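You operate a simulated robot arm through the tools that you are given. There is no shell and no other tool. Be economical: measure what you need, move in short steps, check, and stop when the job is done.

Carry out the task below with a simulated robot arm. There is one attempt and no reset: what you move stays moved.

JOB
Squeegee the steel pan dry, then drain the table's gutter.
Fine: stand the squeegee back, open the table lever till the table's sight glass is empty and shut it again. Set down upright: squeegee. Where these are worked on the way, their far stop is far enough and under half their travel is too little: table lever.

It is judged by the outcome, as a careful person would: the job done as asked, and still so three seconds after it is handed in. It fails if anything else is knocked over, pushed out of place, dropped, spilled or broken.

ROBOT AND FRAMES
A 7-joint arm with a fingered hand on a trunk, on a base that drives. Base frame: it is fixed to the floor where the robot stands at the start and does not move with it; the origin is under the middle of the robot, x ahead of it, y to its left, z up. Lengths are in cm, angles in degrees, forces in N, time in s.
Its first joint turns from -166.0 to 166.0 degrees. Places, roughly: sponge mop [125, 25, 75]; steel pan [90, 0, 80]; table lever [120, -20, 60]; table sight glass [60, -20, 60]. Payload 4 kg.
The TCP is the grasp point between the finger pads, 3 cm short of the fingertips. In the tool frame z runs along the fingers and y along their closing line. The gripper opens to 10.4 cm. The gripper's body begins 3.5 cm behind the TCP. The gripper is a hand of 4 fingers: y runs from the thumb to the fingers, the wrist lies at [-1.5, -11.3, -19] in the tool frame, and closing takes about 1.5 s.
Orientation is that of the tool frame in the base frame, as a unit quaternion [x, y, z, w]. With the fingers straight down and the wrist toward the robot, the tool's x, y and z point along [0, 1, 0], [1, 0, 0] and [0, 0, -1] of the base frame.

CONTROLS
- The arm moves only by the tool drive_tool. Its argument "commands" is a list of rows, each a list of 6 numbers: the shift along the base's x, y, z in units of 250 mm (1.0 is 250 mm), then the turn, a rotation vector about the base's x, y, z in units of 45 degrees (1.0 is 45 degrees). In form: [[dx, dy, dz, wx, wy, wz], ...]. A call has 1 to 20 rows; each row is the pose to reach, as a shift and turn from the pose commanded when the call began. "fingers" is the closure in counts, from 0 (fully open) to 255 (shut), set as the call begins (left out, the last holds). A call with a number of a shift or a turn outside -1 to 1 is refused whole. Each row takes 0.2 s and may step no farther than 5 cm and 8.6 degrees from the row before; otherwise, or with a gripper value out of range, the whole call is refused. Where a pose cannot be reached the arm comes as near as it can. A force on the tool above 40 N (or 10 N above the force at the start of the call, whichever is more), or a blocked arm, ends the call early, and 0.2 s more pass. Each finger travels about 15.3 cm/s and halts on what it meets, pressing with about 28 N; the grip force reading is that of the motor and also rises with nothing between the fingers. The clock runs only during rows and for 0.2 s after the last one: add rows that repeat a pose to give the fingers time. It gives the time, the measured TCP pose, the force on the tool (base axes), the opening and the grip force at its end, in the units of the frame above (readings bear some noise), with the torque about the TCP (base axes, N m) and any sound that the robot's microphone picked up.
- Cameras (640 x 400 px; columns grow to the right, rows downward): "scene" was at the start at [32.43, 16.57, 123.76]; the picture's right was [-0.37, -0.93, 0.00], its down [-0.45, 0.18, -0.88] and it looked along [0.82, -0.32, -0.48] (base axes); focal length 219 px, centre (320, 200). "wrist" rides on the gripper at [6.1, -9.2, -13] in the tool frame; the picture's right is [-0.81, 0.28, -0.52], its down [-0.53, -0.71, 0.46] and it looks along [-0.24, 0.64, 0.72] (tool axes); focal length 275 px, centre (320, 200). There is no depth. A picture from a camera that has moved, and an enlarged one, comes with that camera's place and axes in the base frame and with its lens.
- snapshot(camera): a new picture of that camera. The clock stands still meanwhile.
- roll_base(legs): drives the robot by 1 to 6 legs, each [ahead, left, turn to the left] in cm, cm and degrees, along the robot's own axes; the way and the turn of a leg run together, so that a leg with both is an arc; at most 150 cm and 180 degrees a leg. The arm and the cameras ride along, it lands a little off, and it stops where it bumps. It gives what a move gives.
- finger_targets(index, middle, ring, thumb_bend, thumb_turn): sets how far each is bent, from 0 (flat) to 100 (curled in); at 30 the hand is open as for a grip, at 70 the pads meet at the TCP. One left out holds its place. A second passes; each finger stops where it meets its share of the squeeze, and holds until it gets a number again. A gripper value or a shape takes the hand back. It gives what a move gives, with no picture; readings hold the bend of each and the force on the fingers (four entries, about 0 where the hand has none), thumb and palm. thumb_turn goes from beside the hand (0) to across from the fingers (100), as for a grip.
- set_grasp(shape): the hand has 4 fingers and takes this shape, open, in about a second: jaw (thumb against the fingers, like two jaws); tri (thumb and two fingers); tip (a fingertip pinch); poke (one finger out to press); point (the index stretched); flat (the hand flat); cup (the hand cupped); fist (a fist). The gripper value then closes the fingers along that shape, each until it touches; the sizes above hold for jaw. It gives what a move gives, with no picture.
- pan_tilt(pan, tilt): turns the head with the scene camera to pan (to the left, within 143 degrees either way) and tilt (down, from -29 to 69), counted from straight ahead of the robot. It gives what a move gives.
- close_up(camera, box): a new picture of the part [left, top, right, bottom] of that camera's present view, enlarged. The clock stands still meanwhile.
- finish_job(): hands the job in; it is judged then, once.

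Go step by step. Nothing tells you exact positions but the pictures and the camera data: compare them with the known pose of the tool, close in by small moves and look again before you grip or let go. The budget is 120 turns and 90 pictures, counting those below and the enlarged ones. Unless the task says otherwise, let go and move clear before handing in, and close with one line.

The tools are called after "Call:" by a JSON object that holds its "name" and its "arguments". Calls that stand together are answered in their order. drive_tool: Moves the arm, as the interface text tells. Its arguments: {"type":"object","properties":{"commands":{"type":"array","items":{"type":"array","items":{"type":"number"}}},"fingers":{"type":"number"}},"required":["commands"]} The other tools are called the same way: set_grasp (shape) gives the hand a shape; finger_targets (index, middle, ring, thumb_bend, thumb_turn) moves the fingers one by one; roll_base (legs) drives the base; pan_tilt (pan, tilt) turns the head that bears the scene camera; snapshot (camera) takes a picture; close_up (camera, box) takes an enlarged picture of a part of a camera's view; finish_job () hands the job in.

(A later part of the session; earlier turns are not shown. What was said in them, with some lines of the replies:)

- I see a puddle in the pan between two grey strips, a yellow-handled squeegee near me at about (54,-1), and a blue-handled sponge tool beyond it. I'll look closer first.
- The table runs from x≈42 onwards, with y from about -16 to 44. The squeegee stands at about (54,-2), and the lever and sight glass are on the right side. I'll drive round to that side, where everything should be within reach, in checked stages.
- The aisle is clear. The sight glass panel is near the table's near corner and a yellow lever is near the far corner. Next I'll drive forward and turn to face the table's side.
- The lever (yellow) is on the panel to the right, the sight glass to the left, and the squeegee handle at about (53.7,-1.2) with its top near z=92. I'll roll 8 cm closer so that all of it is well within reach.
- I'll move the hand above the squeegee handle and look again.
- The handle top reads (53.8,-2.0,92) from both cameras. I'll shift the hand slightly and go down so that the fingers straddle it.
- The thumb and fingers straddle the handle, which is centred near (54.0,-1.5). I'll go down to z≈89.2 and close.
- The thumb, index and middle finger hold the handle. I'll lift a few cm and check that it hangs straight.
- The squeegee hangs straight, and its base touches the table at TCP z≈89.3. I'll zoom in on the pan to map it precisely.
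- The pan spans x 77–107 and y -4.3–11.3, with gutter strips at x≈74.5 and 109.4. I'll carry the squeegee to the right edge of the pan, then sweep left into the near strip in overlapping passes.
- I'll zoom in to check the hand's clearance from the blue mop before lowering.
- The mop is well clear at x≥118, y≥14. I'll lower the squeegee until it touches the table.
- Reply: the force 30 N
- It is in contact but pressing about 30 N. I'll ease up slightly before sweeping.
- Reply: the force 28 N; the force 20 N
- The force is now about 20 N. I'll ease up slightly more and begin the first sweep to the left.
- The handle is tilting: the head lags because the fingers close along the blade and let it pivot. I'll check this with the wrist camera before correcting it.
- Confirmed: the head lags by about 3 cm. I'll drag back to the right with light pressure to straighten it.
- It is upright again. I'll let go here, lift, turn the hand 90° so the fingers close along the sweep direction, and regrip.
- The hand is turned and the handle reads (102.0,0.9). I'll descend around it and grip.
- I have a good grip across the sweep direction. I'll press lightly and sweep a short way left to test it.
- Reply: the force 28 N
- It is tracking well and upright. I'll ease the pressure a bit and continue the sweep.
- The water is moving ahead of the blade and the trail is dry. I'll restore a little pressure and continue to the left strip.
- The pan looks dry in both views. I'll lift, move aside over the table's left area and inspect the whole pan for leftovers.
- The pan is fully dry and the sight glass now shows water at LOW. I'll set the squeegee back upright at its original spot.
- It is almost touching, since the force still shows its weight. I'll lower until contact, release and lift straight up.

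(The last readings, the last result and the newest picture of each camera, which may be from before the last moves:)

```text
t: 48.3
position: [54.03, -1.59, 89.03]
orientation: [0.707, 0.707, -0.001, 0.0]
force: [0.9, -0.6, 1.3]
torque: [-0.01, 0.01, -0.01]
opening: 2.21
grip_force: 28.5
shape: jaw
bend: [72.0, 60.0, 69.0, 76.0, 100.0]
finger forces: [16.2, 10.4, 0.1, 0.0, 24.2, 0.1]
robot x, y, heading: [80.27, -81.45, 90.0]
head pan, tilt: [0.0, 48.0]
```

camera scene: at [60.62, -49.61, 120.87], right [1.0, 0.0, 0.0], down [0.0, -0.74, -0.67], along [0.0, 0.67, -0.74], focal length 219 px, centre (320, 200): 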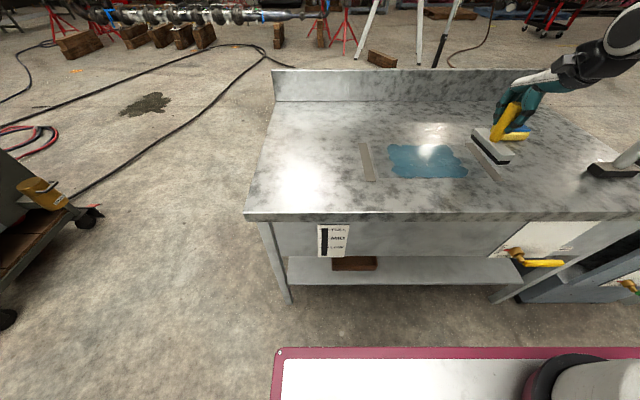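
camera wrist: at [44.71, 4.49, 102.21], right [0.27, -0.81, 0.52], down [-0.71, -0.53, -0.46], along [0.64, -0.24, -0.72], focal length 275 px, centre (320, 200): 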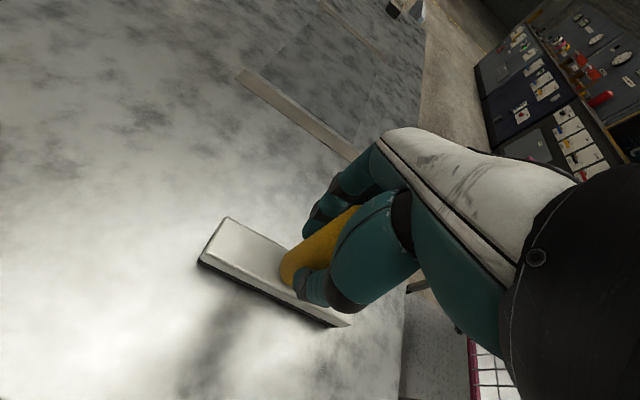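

Contact is made. Releasing and rising straight up.

Call:
{"name": "drive_tool", "arguments": {"commands": [[0, 0, 0, 0, 0, 0], [0, 0, 0, 0, 0, 0], [0, 0, 0, 0, 0, 0], [0, 0, 0, 0, 0, 0], [0, 0, 0, 0, 0, 0], [0, 0, 0, 0, 0, 0], [0, 0, 0.1, 0, 0, 0], [0, 0, 0.28, 0, 0, 0], [0, 0, 0.46, 0, 0, 0], [0, 0, 0.64, 0, 0, 0], [0, 0, 0.64, 0, 0, 0]], "fingers": 0}}

Call:
{"name": "snapshot", "arguments": {"camera": "scene"}}

Call:
{"name": "pan_tilt", "arguments": {"pan": -50, "tilt": 50}}

Call:
{"name": "snapshot", "arguments": {"camera": "scene"}}

```text
t: 50.7
position: [54.31, -1.46, 104.92]
orientation: [0.707, 0.707, 0.0, 0.001]
force: [-0.2, -0.3, 0.0]
torque: [0.0, 0.0, -0.02]
opening: 10.39
grip_force: 0.1
shape: jaw
bend: [30.0, 30.0, 30.0, 30.0, 98.0]
finger forces: [0.0, 0.0, 0.0, 0.0, 0.0, 0.0]
robot x, y, heading: [80.45, -81.34, 89.9]
head pan, tilt: [0.0, 48.0]
```

```text
54 pictures are left
camera scene: at [60.6, -49.62, 120.87], right [1.0, 0.0, 0.0], down [0.0, -0.74, -0.67], along [0.0, 0.67, -0.74], focal length 219 px, centre (320, 200)
```

scene: 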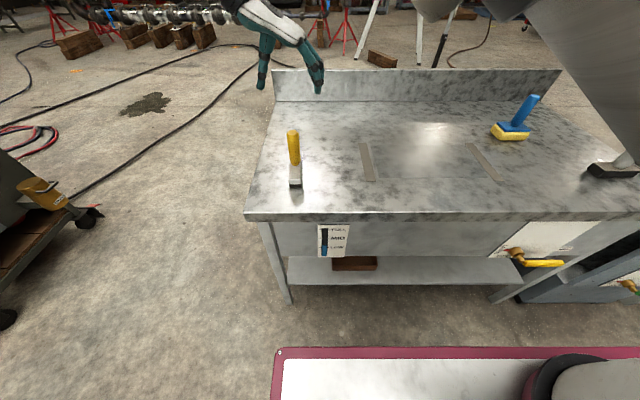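

```text
t: 51.9
position: [54.37, -1.41, 105.06]
orientation: [0.707, 0.707, -0.001, 0.001]
force: [0.6, 0.3, 0.2]
torque: [0.0, 0.01, 0.01]
opening: 10.38
grip_force: 0.0
shape: jaw
bend: [30.0, 30.0, 30.0, 30.0, 98.0]
finger forces: [0.0, 0.1, 0.1, 0.0, 0.1, 0.0]
robot x, y, heading: [80.7, -81.51, 89.8]
head pan, tilt: [-50.0, 50.0]
```

```text
53 pictures are left
camera scene: at [66.49, -52.55, 120.6], right [0.64, -0.77, 0.0], down [-0.59, -0.49, -0.64], along [0.49, 0.41, -0.77], focal length 219 px, centre (320, 200)
```

scene: 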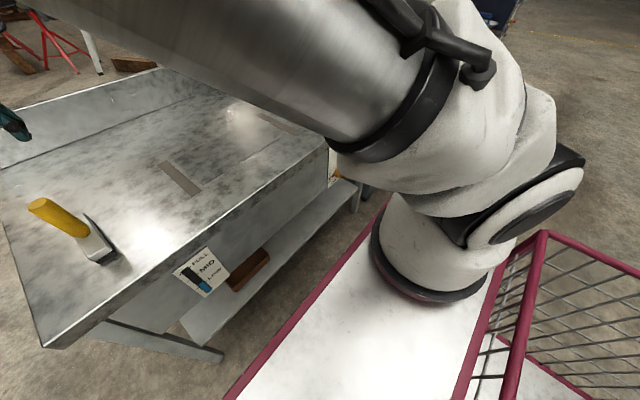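

The squeegee stands upright at its place. Now I'll study the lever.

Call:
{"name": "pan_tilt", "arguments": {"pan": -15, "tilt": 50}}

Call:
{"name": "snapshot", "arguments": {"camera": "scene"}}

```text
t: 52.9
position: [54.17, -1.4, 104.97]
orientation: [0.707, 0.707, 0.0, 0.0]
force: [0.5, -0.4, -0.3]
torque: [0.02, 0.0, 0.01]
opening: 10.38
grip_force: 0.1
shape: jaw
bend: [30.0, 30.0, 30.0, 30.0, 98.0]
finger forces: [0.0, 0.0, 0.0, 0.0, 0.1, 0.1]
robot x, y, heading: [80.42, -81.32, 89.7]
head pan, tilt: [-15.0, 50.0]
```

```text
52 pictures are left
camera scene: at [62.6, -50.06, 120.6], right [0.97, -0.26, 0.0], down [-0.2, -0.74, -0.64], along [0.17, 0.62, -0.77], focal length 219 px, centre (320, 200)
```

scene: 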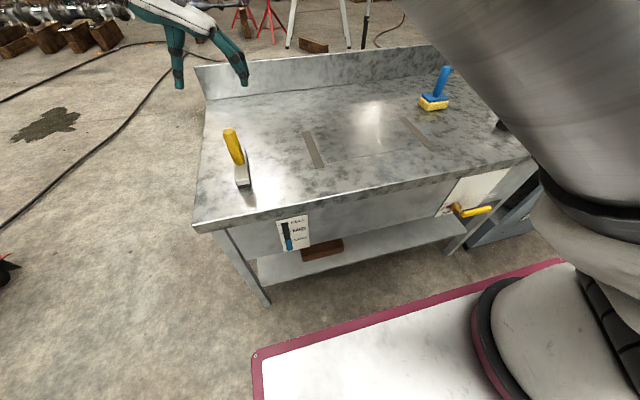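

Call:
{"name": "close_up", "arguments": {"camera": "scene", "box": [420, 160, 530, 250]}}

```text
4.44 times, centred on (475, 205) of scene
camera zoom: at [62.6, -50.06, 120.6], right [0.97, -0.26, 0.0], down [-0.2, -0.74, -0.64], along [0.17, 0.62, -0.77], focal length 975 px, centre (-369, 178)
```

zoom: 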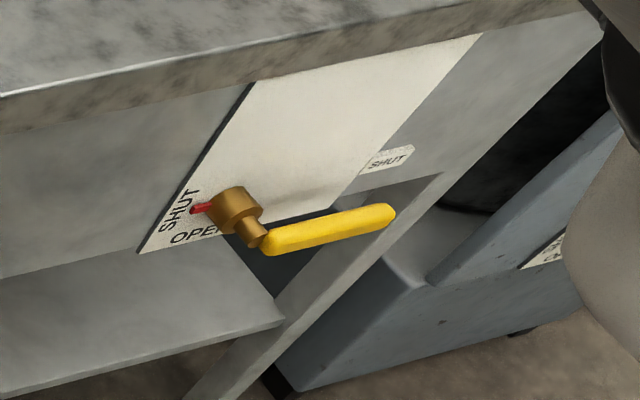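

The lever's red pointer is at SHUT and its handle points right (+x). OPEN is marked below the hub. I'll turn the hand back, raise it, then reposition the base in front of the lever for a straight view.

Call:
{"name": "drive_tool", "arguments": {"commands": [[0.1, 0, 0.1, 0, 0, 0.18], [0.2, 0, 0.2, 0, 0, 0.36], [0.3, 0, 0.3, 0, 0, 0.54], [0.4, 0, 0.4, 0, 0, 0.72], [0.5, 0, 0.4, 0, 0, 0.9], [0.6, 0, 0.4, 0, 0, 1.0]]}}

Call:
{"name": "drive_tool", "arguments": {"commands": [[0.1, 0, 0.0, 0, 0, 0.18], [0.2, 0, 0.0, 0, 0, 0.36], [0.3, 0, 0, 0, 0, 0.54], [0.4, 0, 0, 0, 0, 0.72], [0.5, 0, 0, 0, 0, 0.9], [0.5, 0, 0, 0, 0, 1.0]]}}

Call:
{"name": "roll_base", "arguments": {"legs": [[-28, 0, 0], [0, -30, 0]]}}

Call:
{"name": "pan_tilt", "arguments": {"pan": 0, "tilt": 38}}

Call:
{"name": "snapshot", "arguments": {"camera": "scene"}}

```text
t: 54.3
position: [68.93, -1.8, 114.83]
orientation: [0.382, 0.924, 0.0, -0.001]
force: [-0.1, -0.5, -1.3]
torque: [-0.03, -0.02, -0.05]
opening: 10.38
grip_force: 0.0
shape: jaw
bend: [30.0, 30.0, 30.0, 30.0, 98.0]
finger forces: [0.1, 0.0, 0.0, 0.0, 0.0, 0.0]
robot x, y, heading: [80.67, -81.6, 90.1]
head pan, tilt: [-15.0, 50.0]
```

```text
t: 55.7
position: [81.48, -1.67, 115.06]
orientation: [0.0, 1.0, 0.0, 0.0]
force: [0.3, 1.1, -0.2]
torque: [0.0, 0.0, 0.01]
opening: 10.38
grip_force: 0.0
shape: jaw
bend: [30.0, 30.0, 30.0, 30.0, 98.0]
finger forces: [0.1, 0.0, 0.1, 0.1, 0.0, 0.1]
robot x, y, heading: [80.84, -81.16, 89.6]
head pan, tilt: [-15.0, 50.0]
```

```text
t: 59.3
position: [112.55, -29.65, 115.09]
orientation: [0.007, 1.0, 0.0, 0.0]
force: [0.5, 0.1, -0.1]
torque: [0.0, -0.04, -0.02]
opening: 10.38
grip_force: 0.1
shape: jaw
bend: [30.0, 30.0, 30.0, 30.0, 98.0]
finger forces: [0.0, 0.1, 0.0, 0.0, 0.0, 0.0]
robot x, y, heading: [110.63, -109.44, 89.3]
head pan, tilt: [-15.0, 50.0]
```

```text
t: 60.0
position: [112.6, -29.66, 115.1]
orientation: [0.007, 1.0, 0.0, 0.001]
force: [1.1, 0.0, -0.3]
torque: [0.04, 0.03, 0.0]
opening: 10.38
grip_force: 0.0
shape: jaw
bend: [30.0, 30.0, 30.0, 30.0, 98.0]
finger forces: [0.0, 0.0, 0.0, 0.0, 0.0, 0.1]
robot x, y, heading: [110.46, -109.62, 89.2]
head pan, tilt: [0.0, 38.0]
```

```text
50 pictures are left
camera scene: at [91.04, -76.6, 122.31], right [1.0, -0.01, 0.0], down [-0.01, -0.62, -0.79], along [0.01, 0.79, -0.62], focal length 219 px, centre (320, 200)
```

scene: 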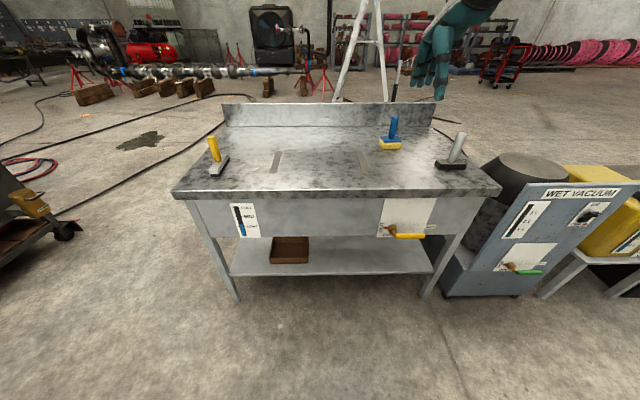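

Call:
{"name": "close_up", "arguments": {"camera": "scene", "box": [365, 185, 455, 245]}}

```text
6.67 times, centred on (410, 215) of scene
camera zoom: at [91.04, -76.6, 122.31], right [1.0, -0.01, 0.0], down [-0.01, -0.62, -0.79], along [0.01, 0.79, -0.62], focal length 1463 px, centre (-280, 100)
```

zoom: 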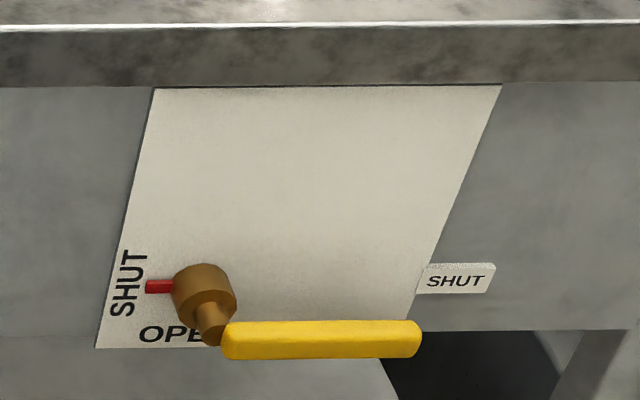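

The hub is at about (120,-16,60), with the handle running to x≈131 at y≈-20. Opening means swinging the handle from right to upward, which brings the pointer to OPEN. I'll pitch the hand to point horizontally at the table while still high.

Call:
{"name": "drive_tool", "arguments": {"commands": [[0.08, -0.05, 0, 0.18, 0, 0], [0.16, -0.1, 0, 0.36, 0, 0], [0.24, -0.15, 0, 0.54, 0, 0], [0.32, -0.2, 0, 0.72, 0, 0], [0.4, -0.25, 0, 0.9, 0, 0], [0.48, -0.3, 0, 1.0, 0, 0]]}}

Call:
{"name": "drive_tool", "arguments": {"commands": [[0.03, -0.03, 0, 0.18, 0, 0], [0.06, -0.06, 0, 0.36, 0, 0], [0.1, -0.09, 0, 0.54, 0, 0], [0.13, -0.1, 0, 0.72, 0, 0], [0.13, -0.1, 0, 0.9, 0, 0], [0.13, -0.1, 0, 1.0, 0, 0], [0.13, -0.1, 0, 1.0, 0, 0]]}}

Call:
{"name": "snapshot", "arguments": {"camera": "scene"}}

```text
t: 61.4
position: [124.46, -35.98, 116.14]
orientation: [0.007, 0.924, 0.383, -0.001]
force: [-1.1, -0.1, -0.2]
torque: [0.01, 0.0, -0.01]
opening: 10.36
grip_force: 0.0
shape: jaw
bend: [30.0, 30.0, 30.0, 30.0, 98.0]
finger forces: [0.0, 0.0, 0.0, 0.0, 0.1, 0.1]
out of reach, approached as far as the arm can: row 3, 6
robot x, y, heading: [110.22, -109.34, 89.4]
head pan, tilt: [0.0, 38.0]
```

```text
t: 63.0
position: [129.65, -34.4, 116.01]
orientation: [0.005, 0.707, 0.707, -0.004]
force: [1.0, -0.6, 0.5]
torque: [-0.04, 0.02, -0.01]
opening: 10.39
grip_force: 0.1
shape: jaw
bend: [30.0, 30.0, 30.0, 30.0, 98.0]
finger forces: [0.1, 0.0, 0.0, 0.1, 0.0, 0.0]
out of reach, approached as far as the arm can: row 1, 2, 3, 4, 5, 6, 7
robot x, y, heading: [110.32, -109.28, 89.1]
head pan, tilt: [0.0, 38.0]
```

```text
48 pictures are left
camera scene: at [91.04, -76.6, 122.32], right [1.0, -0.01, 0.0], down [-0.01, -0.62, -0.79], along [0.01, 0.79, -0.62], focal length 219 px, centre (320, 200)
```

scene: 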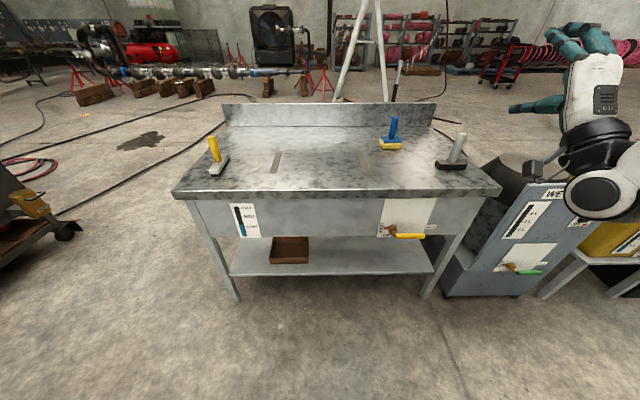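

The hand points forward now; the limit there was from being too close in. I'll lower it in front of the table.

Call:
{"name": "drive_tool", "arguments": {"commands": [[0, 0, -0.15, 0, 0, 0], [0, 0, -0.3, 0, 0, 0], [0, 0, -0.45, 0, 0, 0], [0, 0, -0.6, 0, 0, 0], [0, 0, -0.75, 0, 0, 0], [0, 0, -0.9, 0, 0, 0], [0, 0, -1.0, 0, 0, 0]]}}

Call:
{"name": "snapshot", "arguments": {"camera": "scene"}}

```text
t: 64.6
position: [129.63, -34.4, 90.93]
orientation: [0.005, 0.707, 0.707, -0.006]
force: [0.3, 0.2, 0.6]
torque: [0.02, -0.01, 0.03]
opening: 10.39
grip_force: 0.0
shape: jaw
bend: [30.0, 30.0, 30.0, 30.0, 98.0]
finger forces: [0.1, 0.1, 0.0, 0.0, 0.1, 0.0]
robot x, y, heading: [110.43, -109.53, 89.5]
head pan, tilt: [0.0, 38.0]
```

```text
47 pictures are left
camera scene: at [91.04, -76.6, 122.32], right [1.0, -0.01, 0.0], down [-0.01, -0.62, -0.79], along [0.01, 0.79, -0.62], focal length 219 px, centre (320, 200)
```

scene: 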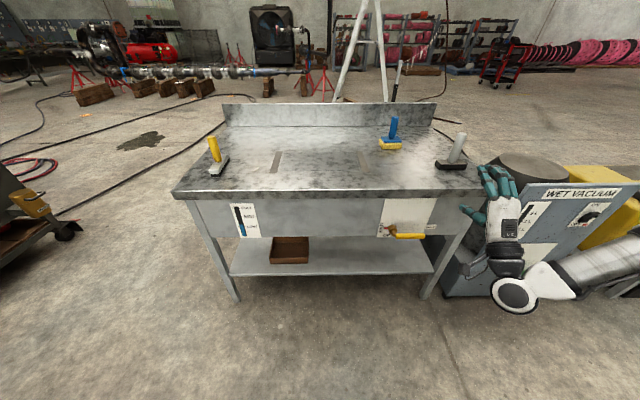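

Reach is fine here. Continuing down to the handle's height.

Call:
{"name": "drive_tool", "arguments": {"commands": [[0, 0, -0.15, 0, 0, 0], [0, 0, -0.3, 0, 0, 0], [0, 0, -0.45, 0, 0, 0], [0, 0, -0.6, 0, 0, 0], [0, 0, -0.75, 0, 0, 0], [0, 0, -0.9, 0, 0, 0], [0, 0, -1.0, 0, 0, 0]]}}

Call:
{"name": "drive_tool", "arguments": {"commands": [[-0.03, 0, -0.12, 0, 0, 0], [-0.06, 0, -0.22, 0, 0, 0], [-0.06, 0, -0.22, 0, 0, 0]]}}

Call:
{"name": "snapshot", "arguments": {"camera": "scene"}}

Call:
{"name": "snapshot", "arguments": {"camera": "wrist"}}

```text
t: 66.2
position: [129.79, -34.27, 65.85]
orientation: [0.006, 0.707, 0.707, -0.005]
force: [-0.6, 0.3, -0.2]
torque: [0.03, 0.02, 0.07]
opening: 10.4
grip_force: 0.0
shape: jaw
bend: [30.0, 30.0, 30.0, 30.0, 98.0]
finger forces: [0.0, 0.1, 0.0, 0.0, 0.0, 0.1]
robot x, y, heading: [110.55, -109.24, 89.2]
head pan, tilt: [0.0, 38.0]
```

```text
t: 67.0
position: [128.22, -34.35, 60.5]
orientation: [0.004, 0.707, 0.707, -0.005]
force: [0.2, -0.1, 0.0]
torque: [-0.02, 0.01, -0.02]
opening: 10.36
grip_force: 0.1
shape: jaw
bend: [30.0, 30.0, 30.0, 30.0, 98.0]
finger forces: [0.0, 0.0, 0.0, 0.1, 0.1, 0.0]
robot x, y, heading: [110.64, -109.41, 89.1]
head pan, tilt: [0.0, 38.0]
```

```text
46 pictures are left
camera scene: at [91.05, -76.6, 122.32], right [1.0, -0.01, 0.0], down [-0.01, -0.62, -0.79], along [0.01, 0.79, -0.62], focal length 219 px, centre (320, 200)
```

scene: 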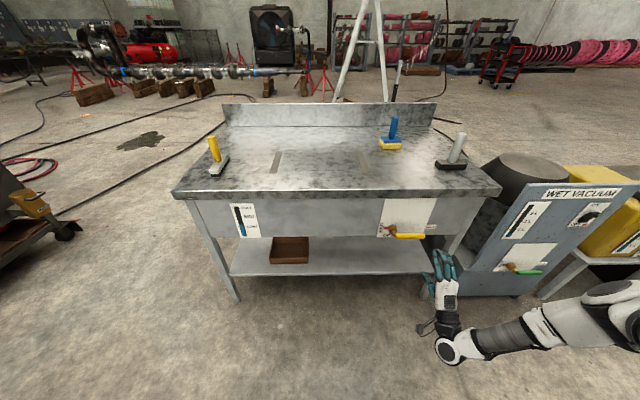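

```text
45 pictures are left
camera wrist: at [122.05, -47.43, 51.25], right [0.81, -0.52, 0.26], down [0.52, 0.46, -0.72], along [0.25, 0.72, 0.64], focal length 275 px, centre (320, 200)
```

wrist: 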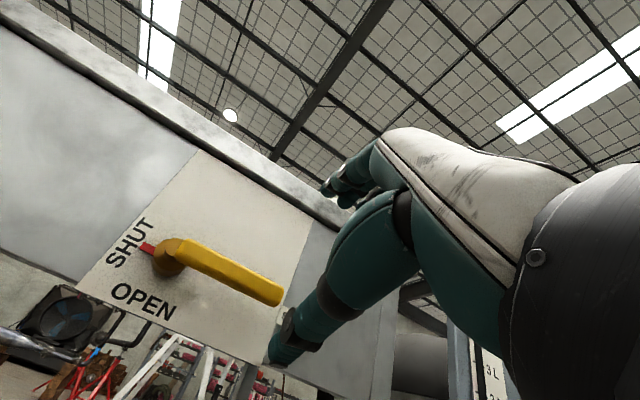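

The wrist view confirms SHUT (left) and OPEN (below), with the handle at z≈61.2, y≈-20, x 120–130.7. I'll move in so that the open jaw straddles it.

Call:
{"name": "drive_tool", "arguments": {"commands": [[0, 0.14, 0.028, 0, 0, 0], [0, 0.28, 0.028, 0, 0, 0], [0, 0.4, 0.028, 0, 0, 0], [-0.008, 0.48, 0.028, 0, 0, 0], [-0.008, 0.53, 0.028, 0, 0, 0], [-0.008, 0.53, 0.028, 0, 0, 0]]}}

Call:
{"name": "snapshot", "arguments": {"camera": "wrist"}}

Call:
{"name": "close_up", "arguments": {"camera": "scene", "box": [365, 185, 485, 265]}}

```text
t: 68.4
position: [127.95, -20.99, 61.02]
orientation: [0.005, 0.707, 0.707, -0.006]
force: [-0.5, 0.0, 0.5]
torque: [0.0, 0.03, 0.0]
opening: 10.38
grip_force: 0.0
shape: jaw
bend: [30.0, 30.0, 30.0, 30.0, 98.0]
finger forces: [0.2, 0.1, 0.0, 0.1, 0.0, 0.0]
robot x, y, heading: [110.82, -109.3, 89.0]
head pan, tilt: [0.0, 38.0]
```

```text
44 pictures are left
camera wrist: at [121.65, -34.15, 51.87], right [0.81, -0.52, 0.26], down [0.52, 0.46, -0.72], along [0.25, 0.72, 0.64], focal length 275 px, centre (320, 200)
```

wrist: 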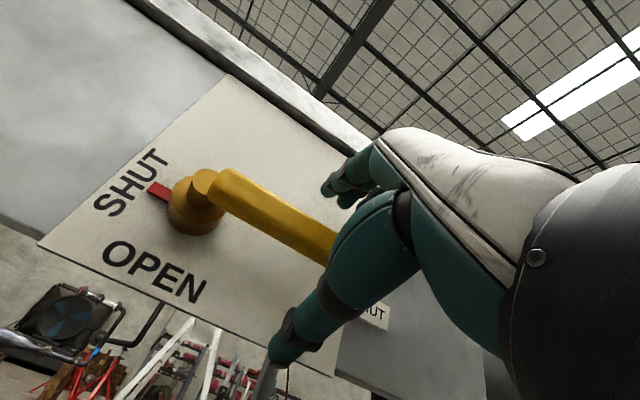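

```text
5.00 times, centred on (425, 225) of scene
camera zoom: at [91.04, -76.6, 122.32], right [1.0, -0.01, 0.0], down [-0.01, -0.62, -0.79], along [0.01, 0.79, -0.62], focal length 1097 px, centre (-205, 75)
```

zoom: 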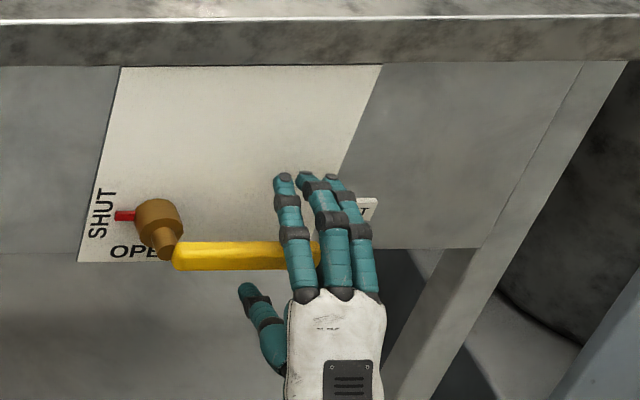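

The jaw straddles the handle. I'll shift 0.8 cm left for more overlap and close.

Call:
{"name": "drive_tool", "arguments": {"commands": [[-0.032, 0.008, 0.008, 0, 0, 0], [-0.032, 0.008, 0.008, 0, 0, 0]]}}

Call:
{"name": "drive_tool", "arguments": {"commands": [[0, 0, 0, 0, 0, 0], [0, 0, 0, 0, 0, 0], [0, 0, 0, 0, 0, 0], [0, 0, 0, 0, 0, 0], [0, 0, 0, 0, 0, 0], [0, 0, 0, 0, 0, 0], [0, 0, 0, 0, 0, 0], [0, 0, 0, 0, 0, 0]], "fingers": 255}}

Call:
{"name": "snapshot", "arguments": {"camera": "wrist"}}

Call:
{"name": "close_up", "arguments": {"camera": "scene", "box": [365, 185, 485, 265]}}

```text
t: 69.0
position: [127.12, -20.64, 61.33]
orientation: [0.006, 0.707, 0.707, -0.004]
force: [-0.7, -0.5, -0.2]
torque: [-0.02, 0.02, -0.03]
opening: 10.36
grip_force: 0.0
shape: jaw
bend: [30.0, 30.0, 30.0, 30.0, 98.0]
finger forces: [0.0, 0.1, 0.0, 0.0, 0.0, 0.1]
robot x, y, heading: [110.21, -109.6, 89.1]
head pan, tilt: [0.0, 38.0]
```

```text
t: 70.8
position: [127.3, -20.66, 61.29]
orientation: [0.005, 0.707, 0.707, -0.004]
force: [-0.7, 33.3, -2.3]
torque: [0.06, -0.12, 0.03]
opening: 1.05
grip_force: 27.7
shape: jaw
bend: [71.0, 70.0, 70.0, 76.0, 100.0]
finger forces: [16.2, 6.1, 4.3, 0.0, 27.3, 0.1]
robot x, y, heading: [110.75, -109.24, 89.2]
head pan, tilt: [0.0, 38.0]
```

```text
42 pictures are left
camera wrist: at [120.83, -33.72, 52.11], right [0.81, -0.52, 0.26], down [0.52, 0.45, -0.72], along [0.25, 0.72, 0.64], focal length 275 px, centre (320, 200)
```

wrist: 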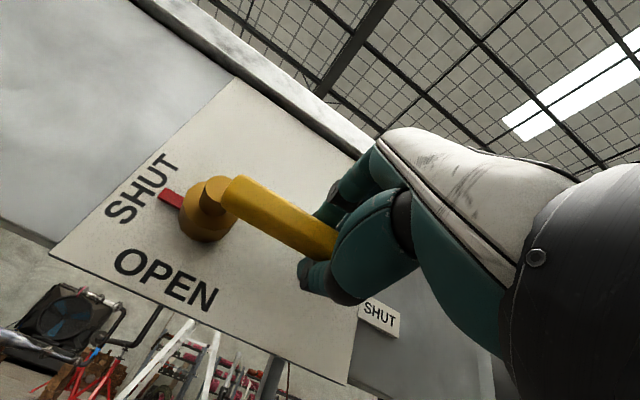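

```text
5.00 times, centred on (425, 225) of scene
camera zoom: at [91.04, -76.51, 122.3], right [1.0, -0.01, 0.0], down [-0.01, -0.62, -0.79], along [0.01, 0.79, -0.62], focal length 1097 px, centre (-205, 75)
```

zoom: 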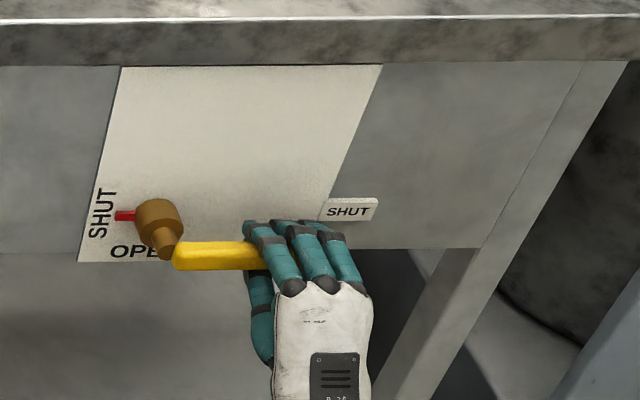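

The fingers have wrapped past the handle and are pulling it outward at 33 N. I'll loosen to a snug cage and move forward a little to relieve that.

Call:
{"name": "drive_tool", "arguments": {"commands": [[0, 0.006, 0, 0, 0, 0], [0, 0.012, 0, 0, 0, 0], [0, 0.012, 0, 0, 0, 0], [0, 0.012, 0, 0, 0, 0]], "fingers": 185}}

```text
t: 71.8
position: [127.2, -20.42, 61.37]
orientation: [0.005, 0.707, 0.707, -0.005]
force: [-0.4, 0.3, -0.4]
torque: [0.02, -0.02, 0.01]
opening: 2.83
grip_force: 0.1
shape: jaw
bend: [74.0, 55.0, 53.0, 74.0, 100.0]
finger forces: [0.1, 0.1, 0.0, 0.0, 0.1, 0.1]
robot x, y, heading: [110.58, -109.51, 89.1]
head pan, tilt: [0.0, 38.0]
```

The cage is loose at 2.8 cm with no forces. Now I'll swing along the arc for the first 30° with the hand rolling along.

Call:
{"name": "drive_tool", "arguments": {"commands": [[-0.0026, 0, 0.0392, 0, -0.1667, 0], [-0.0102, 0, 0.0776, 0, -0.333, 0], [-0.0228, 0, 0.1148, 0, -0.5, 0], [-0.0402, 0, 0.15, 0, -0.667, 0]]}}

Call:
{"name": "close_up", "arguments": {"camera": "scene", "box": [365, 185, 485, 265]}}

```text
t: 72.8
position: [126.16, -20.53, 65.07]
orientation: [-0.178, 0.685, 0.684, 0.179]
force: [-0.2, 1.5, -1.6]
torque: [0.03, 0.02, 0.04]
opening: 2.91
grip_force: 0.0
shape: jaw
bend: [74.0, 55.0, 53.0, 73.0, 100.0]
finger forces: [0.0, 0.0, 0.1, 0.1, 1.9, 0.0]
robot x, y, heading: [110.81, -109.11, 89.2]
head pan, tilt: [0.0, 38.0]
```

```text
5.00 times, centred on (425, 225) of scene
camera zoom: at [91.05, -76.58, 122.32], right [1.0, -0.01, 0.0], down [-0.01, -0.62, -0.79], along [0.01, 0.79, -0.62], focal length 1097 px, centre (-205, 75)
```

zoom: 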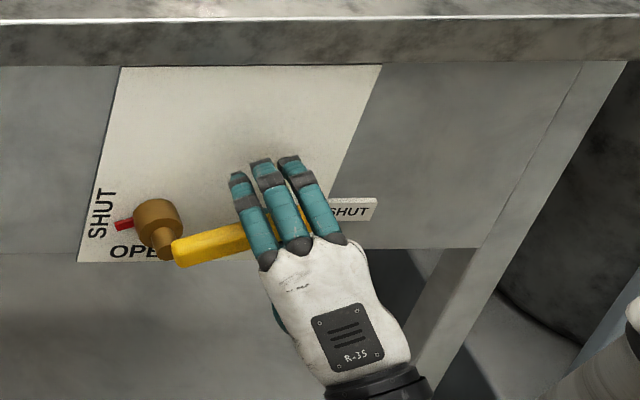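

The lever follows with under 2 N. Continuing to 75°.

Call:
{"name": "drive_tool", "arguments": {"commands": [[-0.0218, 0, 0.0326, 0, -0.1667, 0], [-0.0477, 0, 0.0621, 0, -0.333, 0], [-0.0772, 0, 0.088, 0, -0.5, 0], [-0.1098, 0, 0.1098, 0, -0.667, 0], [-0.145, 0, 0.1272, 0, -0.8333, 0], [-0.1822, 0, 0.1398, 0, -1.0, 0]]}}

Call:
{"name": "close_up", "arguments": {"camera": "scene", "box": [365, 185, 485, 265]}}

```text
t: 74.2
position: [121.88, -20.42, 68.71]
orientation: [-0.427, 0.562, 0.563, 0.429]
force: [0.5, 0.5, -1.0]
torque: [0.02, 0.0, 0.01]
opening: 2.89
grip_force: 0.0
shape: jaw
bend: [74.0, 55.0, 53.0, 73.0, 100.0]
finger forces: [0.1, 0.0, 0.0, 0.0, 1.0, 0.0]
robot x, y, heading: [110.56, -109.16, 89.0]
head pan, tilt: [0.0, 38.0]
```

```text
5.00 times, centred on (425, 225) of scene
camera zoom: at [91.06, -76.58, 122.32], right [1.0, -0.01, 0.0], down [-0.01, -0.62, -0.79], along [0.01, 0.79, -0.62], focal length 1097 px, centre (-205, 75)
```

zoom: 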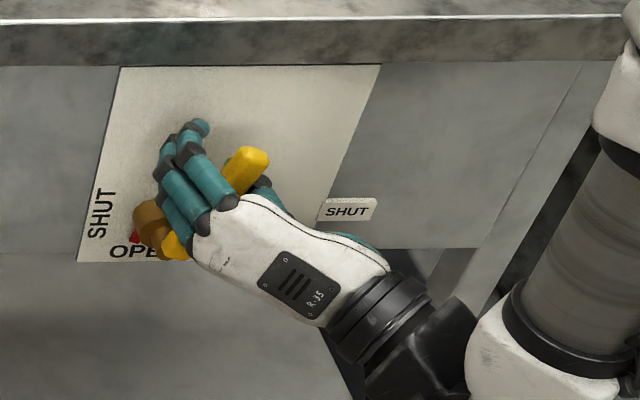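

The handle is about two-thirds up. I'll carry on towards vertical.

Call:
{"name": "drive_tool", "arguments": {"commands": [[-0.0385, 0, 0.0077, 0, -0.1667, 0], [-0.0776, 0, 0.0102, 0, -0.333, 0], [-0.1168, 0, 0.0077, 0, -0.45, 0], [-0.1168, 0, 0.0077, 0, -0.45, 0]]}}

Call:
{"name": "close_up", "arguments": {"camera": "scene", "box": [365, 185, 485, 265]}}

Call:
{"name": "close_up", "arguments": {"camera": "scene", "box": [220, 195, 270, 245]}}

```text
t: 75.2
position: [118.82, -20.44, 68.9]
orientation: [0.519, -0.48, -0.481, -0.519]
force: [1.6, 1.0, -1.3]
torque: [-0.05, 0.03, 0.0]
opening: 2.91
grip_force: 0.1
shape: jaw
bend: [74.0, 55.0, 53.0, 73.0, 100.0]
finger forces: [0.1, 0.0, 0.1, 0.1, 2.3, 0.1]
robot x, y, heading: [110.89, -109.55, 89.1]
head pan, tilt: [0.0, 38.0]
```

```text
5.00 times, centred on (425, 225) of scene
camera zoom: at [91.05, -76.59, 122.32], right [1.0, -0.01, 0.0], down [-0.01, -0.62, -0.79], along [0.01, 0.79, -0.62], focal length 1097 px, centre (-205, 75)
```

zoom: 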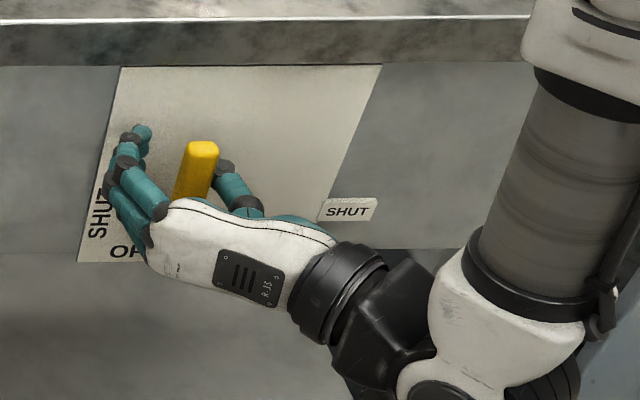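

```text
8.00 times, centred on (245, 220) of scene
camera zoom: at [91.05, -76.59, 122.32], right [1.0, -0.01, 0.0], down [-0.01, -0.62, -0.79], along [0.01, 0.79, -0.62], focal length 1756 px, centre (920, 40)
```

zoom: 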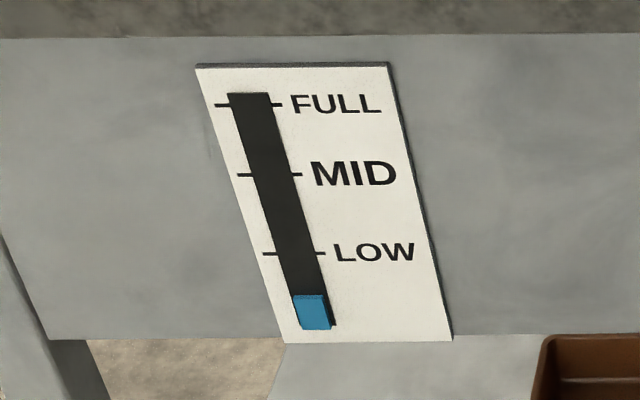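

It is draining. I'll push slightly further to the full open stop and wait.

Call:
{"name": "drive_tool", "arguments": {"commands": [[-0.03, 0, 0, 0, 0, 0], [-0.06, 0, 0, 0, 0, 0], [-0.08, 0, 0, 0, 0, 0], [-0.08, 0, 0, 0, 0, 0]]}}

Call:
{"name": "close_up", "arguments": {"camera": "scene", "box": [365, 185, 485, 265]}}

Call:
{"name": "close_up", "arguments": {"camera": "scene", "box": [220, 195, 270, 245]}}

```text
t: 76.2
position: [116.91, -20.54, 68.78]
orientation: [-0.518, 0.482, 0.478, 0.52]
force: [26.0, -0.4, -0.4]
torque: [0.0, 0.09, 0.13]
opening: 4.78
grip_force: 0.1
shape: jaw
bend: [74.0, 55.0, 53.0, 64.0, 99.0]
finger forces: [0.0, 0.0, 0.0, 0.0, 25.4, 0.1]
robot x, y, heading: [111.05, -109.3, 89.2]
head pan, tilt: [0.0, 38.0]
```

```text
5.00 times, centred on (425, 225) of scene
camera zoom: at [91.13, -76.59, 122.33], right [1.0, -0.01, 0.0], down [-0.01, -0.62, -0.79], along [0.01, 0.79, -0.62], focal length 1097 px, centre (-205, 75)
```

zoom: 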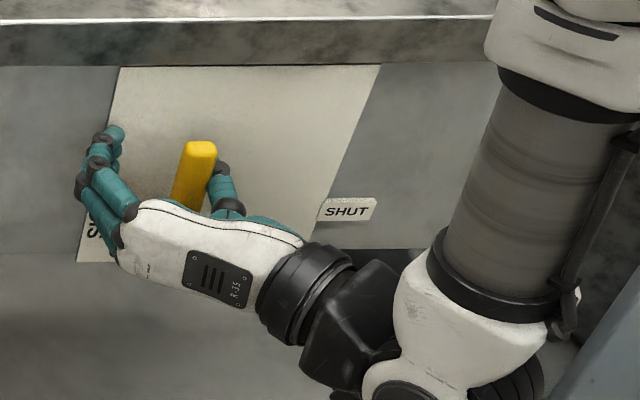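

```text
8.00 times, centred on (245, 220) of scene
camera zoom: at [91.13, -76.59, 122.33], right [1.0, -0.01, 0.0], down [-0.01, -0.62, -0.79], along [0.01, 0.79, -0.62], focal length 1756 px, centre (920, 40)
```

zoom: 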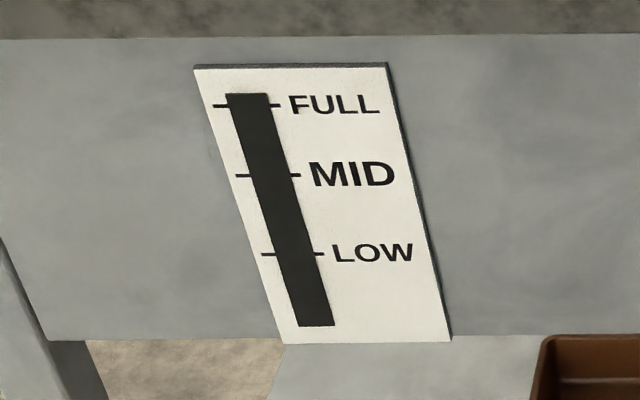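

The glass is empty and the lever is at its open stop. I'll pause briefly, then swing it back towards SHUT.

Call:
{"name": "drive_tool", "arguments": {"commands": [[0.04, 0, 0, 0, 0, 0], [0.072, 0, 0, 0, 0, 0], [0.072, 0, 0, 0, 0, 0], [0.072, 0, 0, 0, 0, 0], [0.072, 0, 0, 0, 0, 0], [0.112, 0, 0.003, 0, 0.1667, 0], [0.151, 0, 0, 0, 0.333, 0], [0.19, 0, -0.008, 0, 0.5, 0], [0.227, 0, -0.02, 0, 0.667, 0], [0.262, 0, -0.037, 0, 0.8333, 0], [0.295, 0, -0.059, 0, 1.0, 0]]}}

Call:
{"name": "close_up", "arguments": {"camera": "scene", "box": [365, 185, 485, 265]}}

```text
t: 78.6
position: [124.24, -20.28, 67.35]
orientation: [-0.296, 0.642, 0.643, 0.296]
force: [-0.6, 0.2, 0.7]
torque: [-0.06, 0.0, -0.01]
opening: 2.84
grip_force: 0.1
shape: jaw
bend: [74.0, 55.0, 52.0, 74.0, 100.0]
finger forces: [0.1, 0.1, 0.8, 0.0, 0.0, 0.0]
robot x, y, heading: [110.41, -109.49, 89.3]
head pan, tilt: [0.0, 38.0]
```

```text
5.00 times, centred on (425, 225) of scene
camera zoom: at [91.03, -76.6, 122.32], right [1.0, -0.01, 0.0], down [-0.01, -0.62, -0.79], along [0.01, 0.79, -0.62], focal length 1097 px, centre (-205, 75)
```

zoom: 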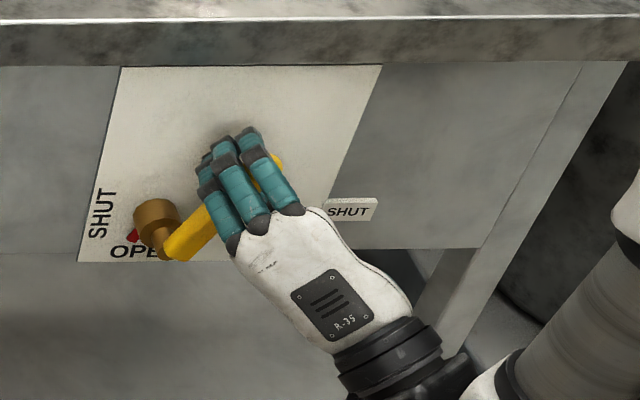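

The handle follows back. Continuing to the SHUT stop.

Call:
{"name": "drive_tool", "arguments": {"commands": [[0.03, 0, -0.028, 0, 0.1667, 0], [0.056, 0, -0.057, 0, 0.333, 0], [0.078, 0, -0.09, 0, 0.5, 0], [0.096, 0, -0.125, 0, 0.667, 0], [0.108, 0, -0.162, 0, 0.8333, 0], [0.116, 0, -0.201, 0, 1.0, 0], [0.118, 0, -0.24, 0, 1.0, 0], [0.118, 0, -0.266, 0, 1.0, 0], [0.118, 0, -0.28, 0, 1.0, 0]]}}

Call:
{"name": "close_up", "arguments": {"camera": "scene", "box": [365, 185, 485, 265]}}

Call:
{"name": "snapshot", "arguments": {"camera": "wrist"}}

```text
t: 80.6
position: [127.09, -20.53, 60.22]
orientation: [-0.029, 0.707, 0.706, 0.027]
force: [1.5, 0.7, 0.8]
torque: [0.0, 0.0, 0.0]
opening: 2.88
grip_force: 0.0
shape: jaw
bend: [74.0, 55.0, 52.0, 74.0, 100.0]
finger forces: [0.9, 0.0, 0.1, 0.0, 0.0, 0.0]
robot x, y, heading: [110.38, -109.43, 89.2]
head pan, tilt: [0.0, 38.0]
```

```text
5.00 times, centred on (425, 225) of scene
camera zoom: at [91.04, -76.6, 122.32], right [1.0, -0.01, 0.0], down [-0.01, -0.62, -0.79], along [0.01, 0.79, -0.62], focal length 1097 px, centre (-205, 75)
```

zoom: 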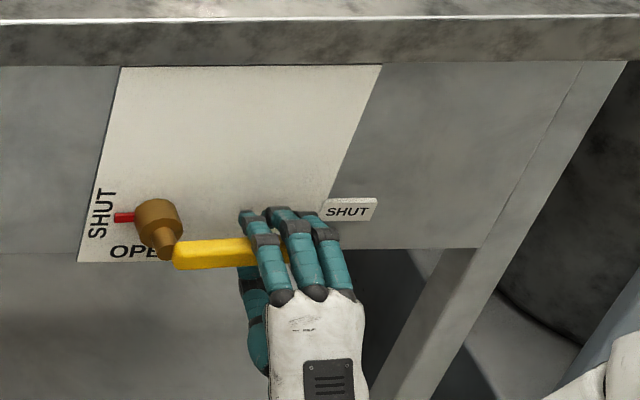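

```text
32 pictures are left
camera wrist: at [121.57, -33.58, 50.53], right [0.79, -0.52, 0.34], down [0.59, 0.46, -0.67], along [0.19, 0.72, 0.66], focal length 275 px, centre (320, 200)
```

wrist: 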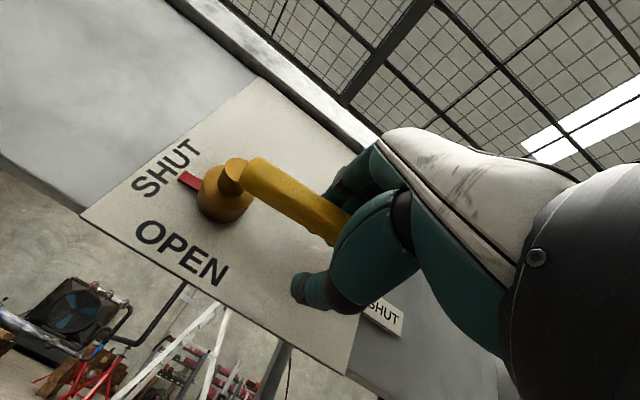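

It is nearly shut, a few degrees short. I'll press down a little more to reach the stop.

Call:
{"name": "drive_tool", "arguments": {"commands": [[0, 0, -0.02, 0, 0.05, 0], [0, 0, -0.04, 0, 0.08, 0], [0, 0, -0.05, 0, 0.08, 0], [0, 0, -0.06, 0, 0.08, 0]]}}

Call:
{"name": "close_up", "arguments": {"camera": "scene", "box": [365, 185, 485, 265]}}

```text
t: 81.6
position: [126.94, -20.41, 58.99]
orientation: [-0.005, 0.706, 0.708, 0.006]
force: [1.2, -0.3, 14.0]
torque: [0.09, -0.01, -0.01]
opening: 3.16
grip_force: 0.1
shape: jaw
bend: [73.0, 54.0, 49.0, 74.0, 100.0]
finger forces: [8.4, 1.3, 3.6, 0.0, 0.1, 0.0]
robot x, y, heading: [110.8, -109.31, 89.2]
head pan, tilt: [0.0, 38.0]
```

```text
5.00 times, centred on (425, 225) of scene
camera zoom: at [91.03, -76.64, 122.33], right [1.0, -0.01, 0.0], down [-0.01, -0.62, -0.79], along [0.01, 0.79, -0.62], focal length 1097 px, centre (-205, 75)
```

zoom: 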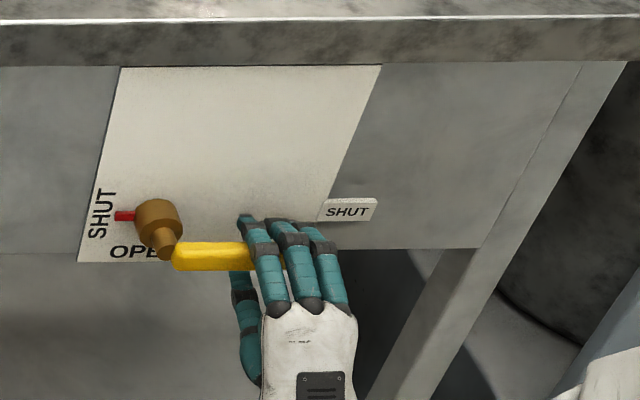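

It is firmly at SHUT. I'll open the hand, recentre and retreat straight back.

Call:
{"name": "drive_tool", "arguments": {"commands": [[0, 0, 0.01, 0, 0, 0], [0, 0, 0.02, 0, 0, 0], [0, 0, 0.03, 0, 0, 0], [0, 0, 0.05, 0, 0, 0], [0, 0, 0.06, 0, 0, 0], [0, -0.04, 0.06, 0, 0, 0], [0, -0.12, 0.06, 0, 0, 0], [0, -0.24, 0.06, 0, 0, 0], [0, -0.4, 0.06, 0, 0, 0], [0, -0.53, 0.06, 0, 0, 0], [0, -0.53, 0.06, 0, 0, 0]], "fingers": 0}}

Call:
{"name": "snapshot", "arguments": {"camera": "scene"}}

Call:
{"name": "close_up", "arguments": {"camera": "scene", "box": [365, 185, 455, 245]}}

Call:
{"name": "close_up", "arguments": {"camera": "scene", "box": [170, 100, 290, 250]}}

```text
t: 84.0
position: [126.66, -33.93, 60.18]
orientation: [-0.005, 0.707, 0.707, 0.006]
force: [0.4, 0.9, -0.1]
torque: [0.04, -0.02, 0.04]
opening: 10.37
grip_force: 0.1
shape: jaw
bend: [30.0, 30.0, 30.0, 30.0, 98.0]
finger forces: [0.0, 0.0, 0.0, 0.0, 0.0, 0.0]
robot x, y, heading: [110.37, -109.45, 89.3]
head pan, tilt: [0.0, 38.0]
```

```text
30 pictures are left
camera scene: at [91.04, -76.59, 122.32], right [1.0, -0.01, 0.0], down [-0.01, -0.62, -0.79], along [0.01, 0.79, -0.62], focal length 219 px, centre (320, 200)
```

scene: 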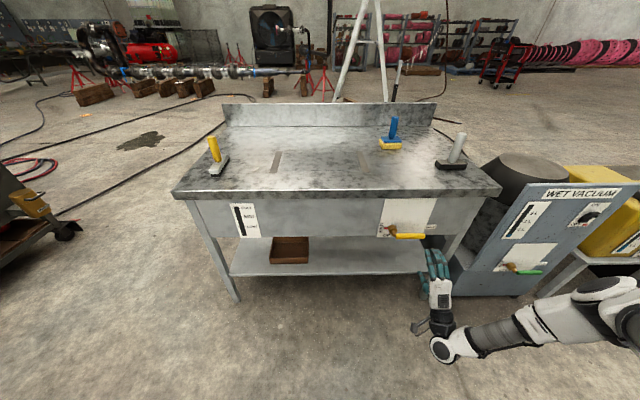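

```text
6.67 times, centred on (410, 215) of scene
camera zoom: at [91.04, -76.59, 122.32], right [1.0, -0.01, 0.0], down [-0.01, -0.62, -0.79], along [0.01, 0.79, -0.62], focal length 1463 px, centre (-280, 100)
```

zoom: 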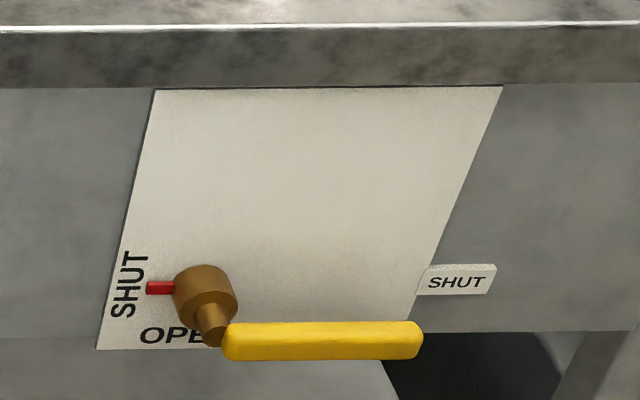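

```text
2.67 times, centred on (230, 175) of scene
camera zoom: at [91.04, -76.59, 122.32], right [1.0, -0.01, 0.0], down [-0.01, -0.62, -0.79], along [0.01, 0.79, -0.62], focal length 585 px, centre (560, 267)
```

zoom: 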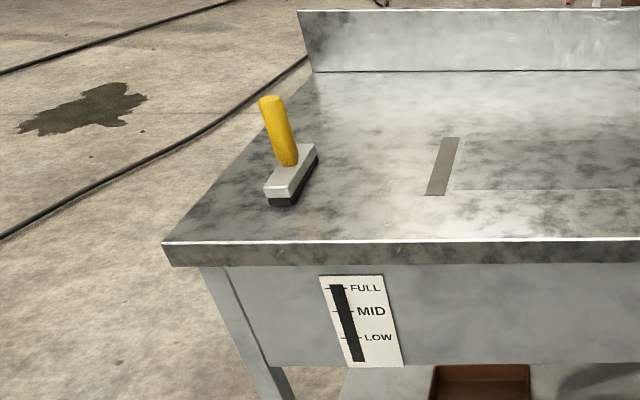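

The pan is dry, the squeegee stands upright in its place, the sight glass is empty and the lever is at SHUT with the hand clear. Handing in.

Call:
{"name": "finish_job", "arguments": {}}

```text
The job is handed in.
```

The pan is squeegeed dry, the squeegee stands upright in its place, and the gutter is drained: the sight glass is empty and the table lever is shut again.
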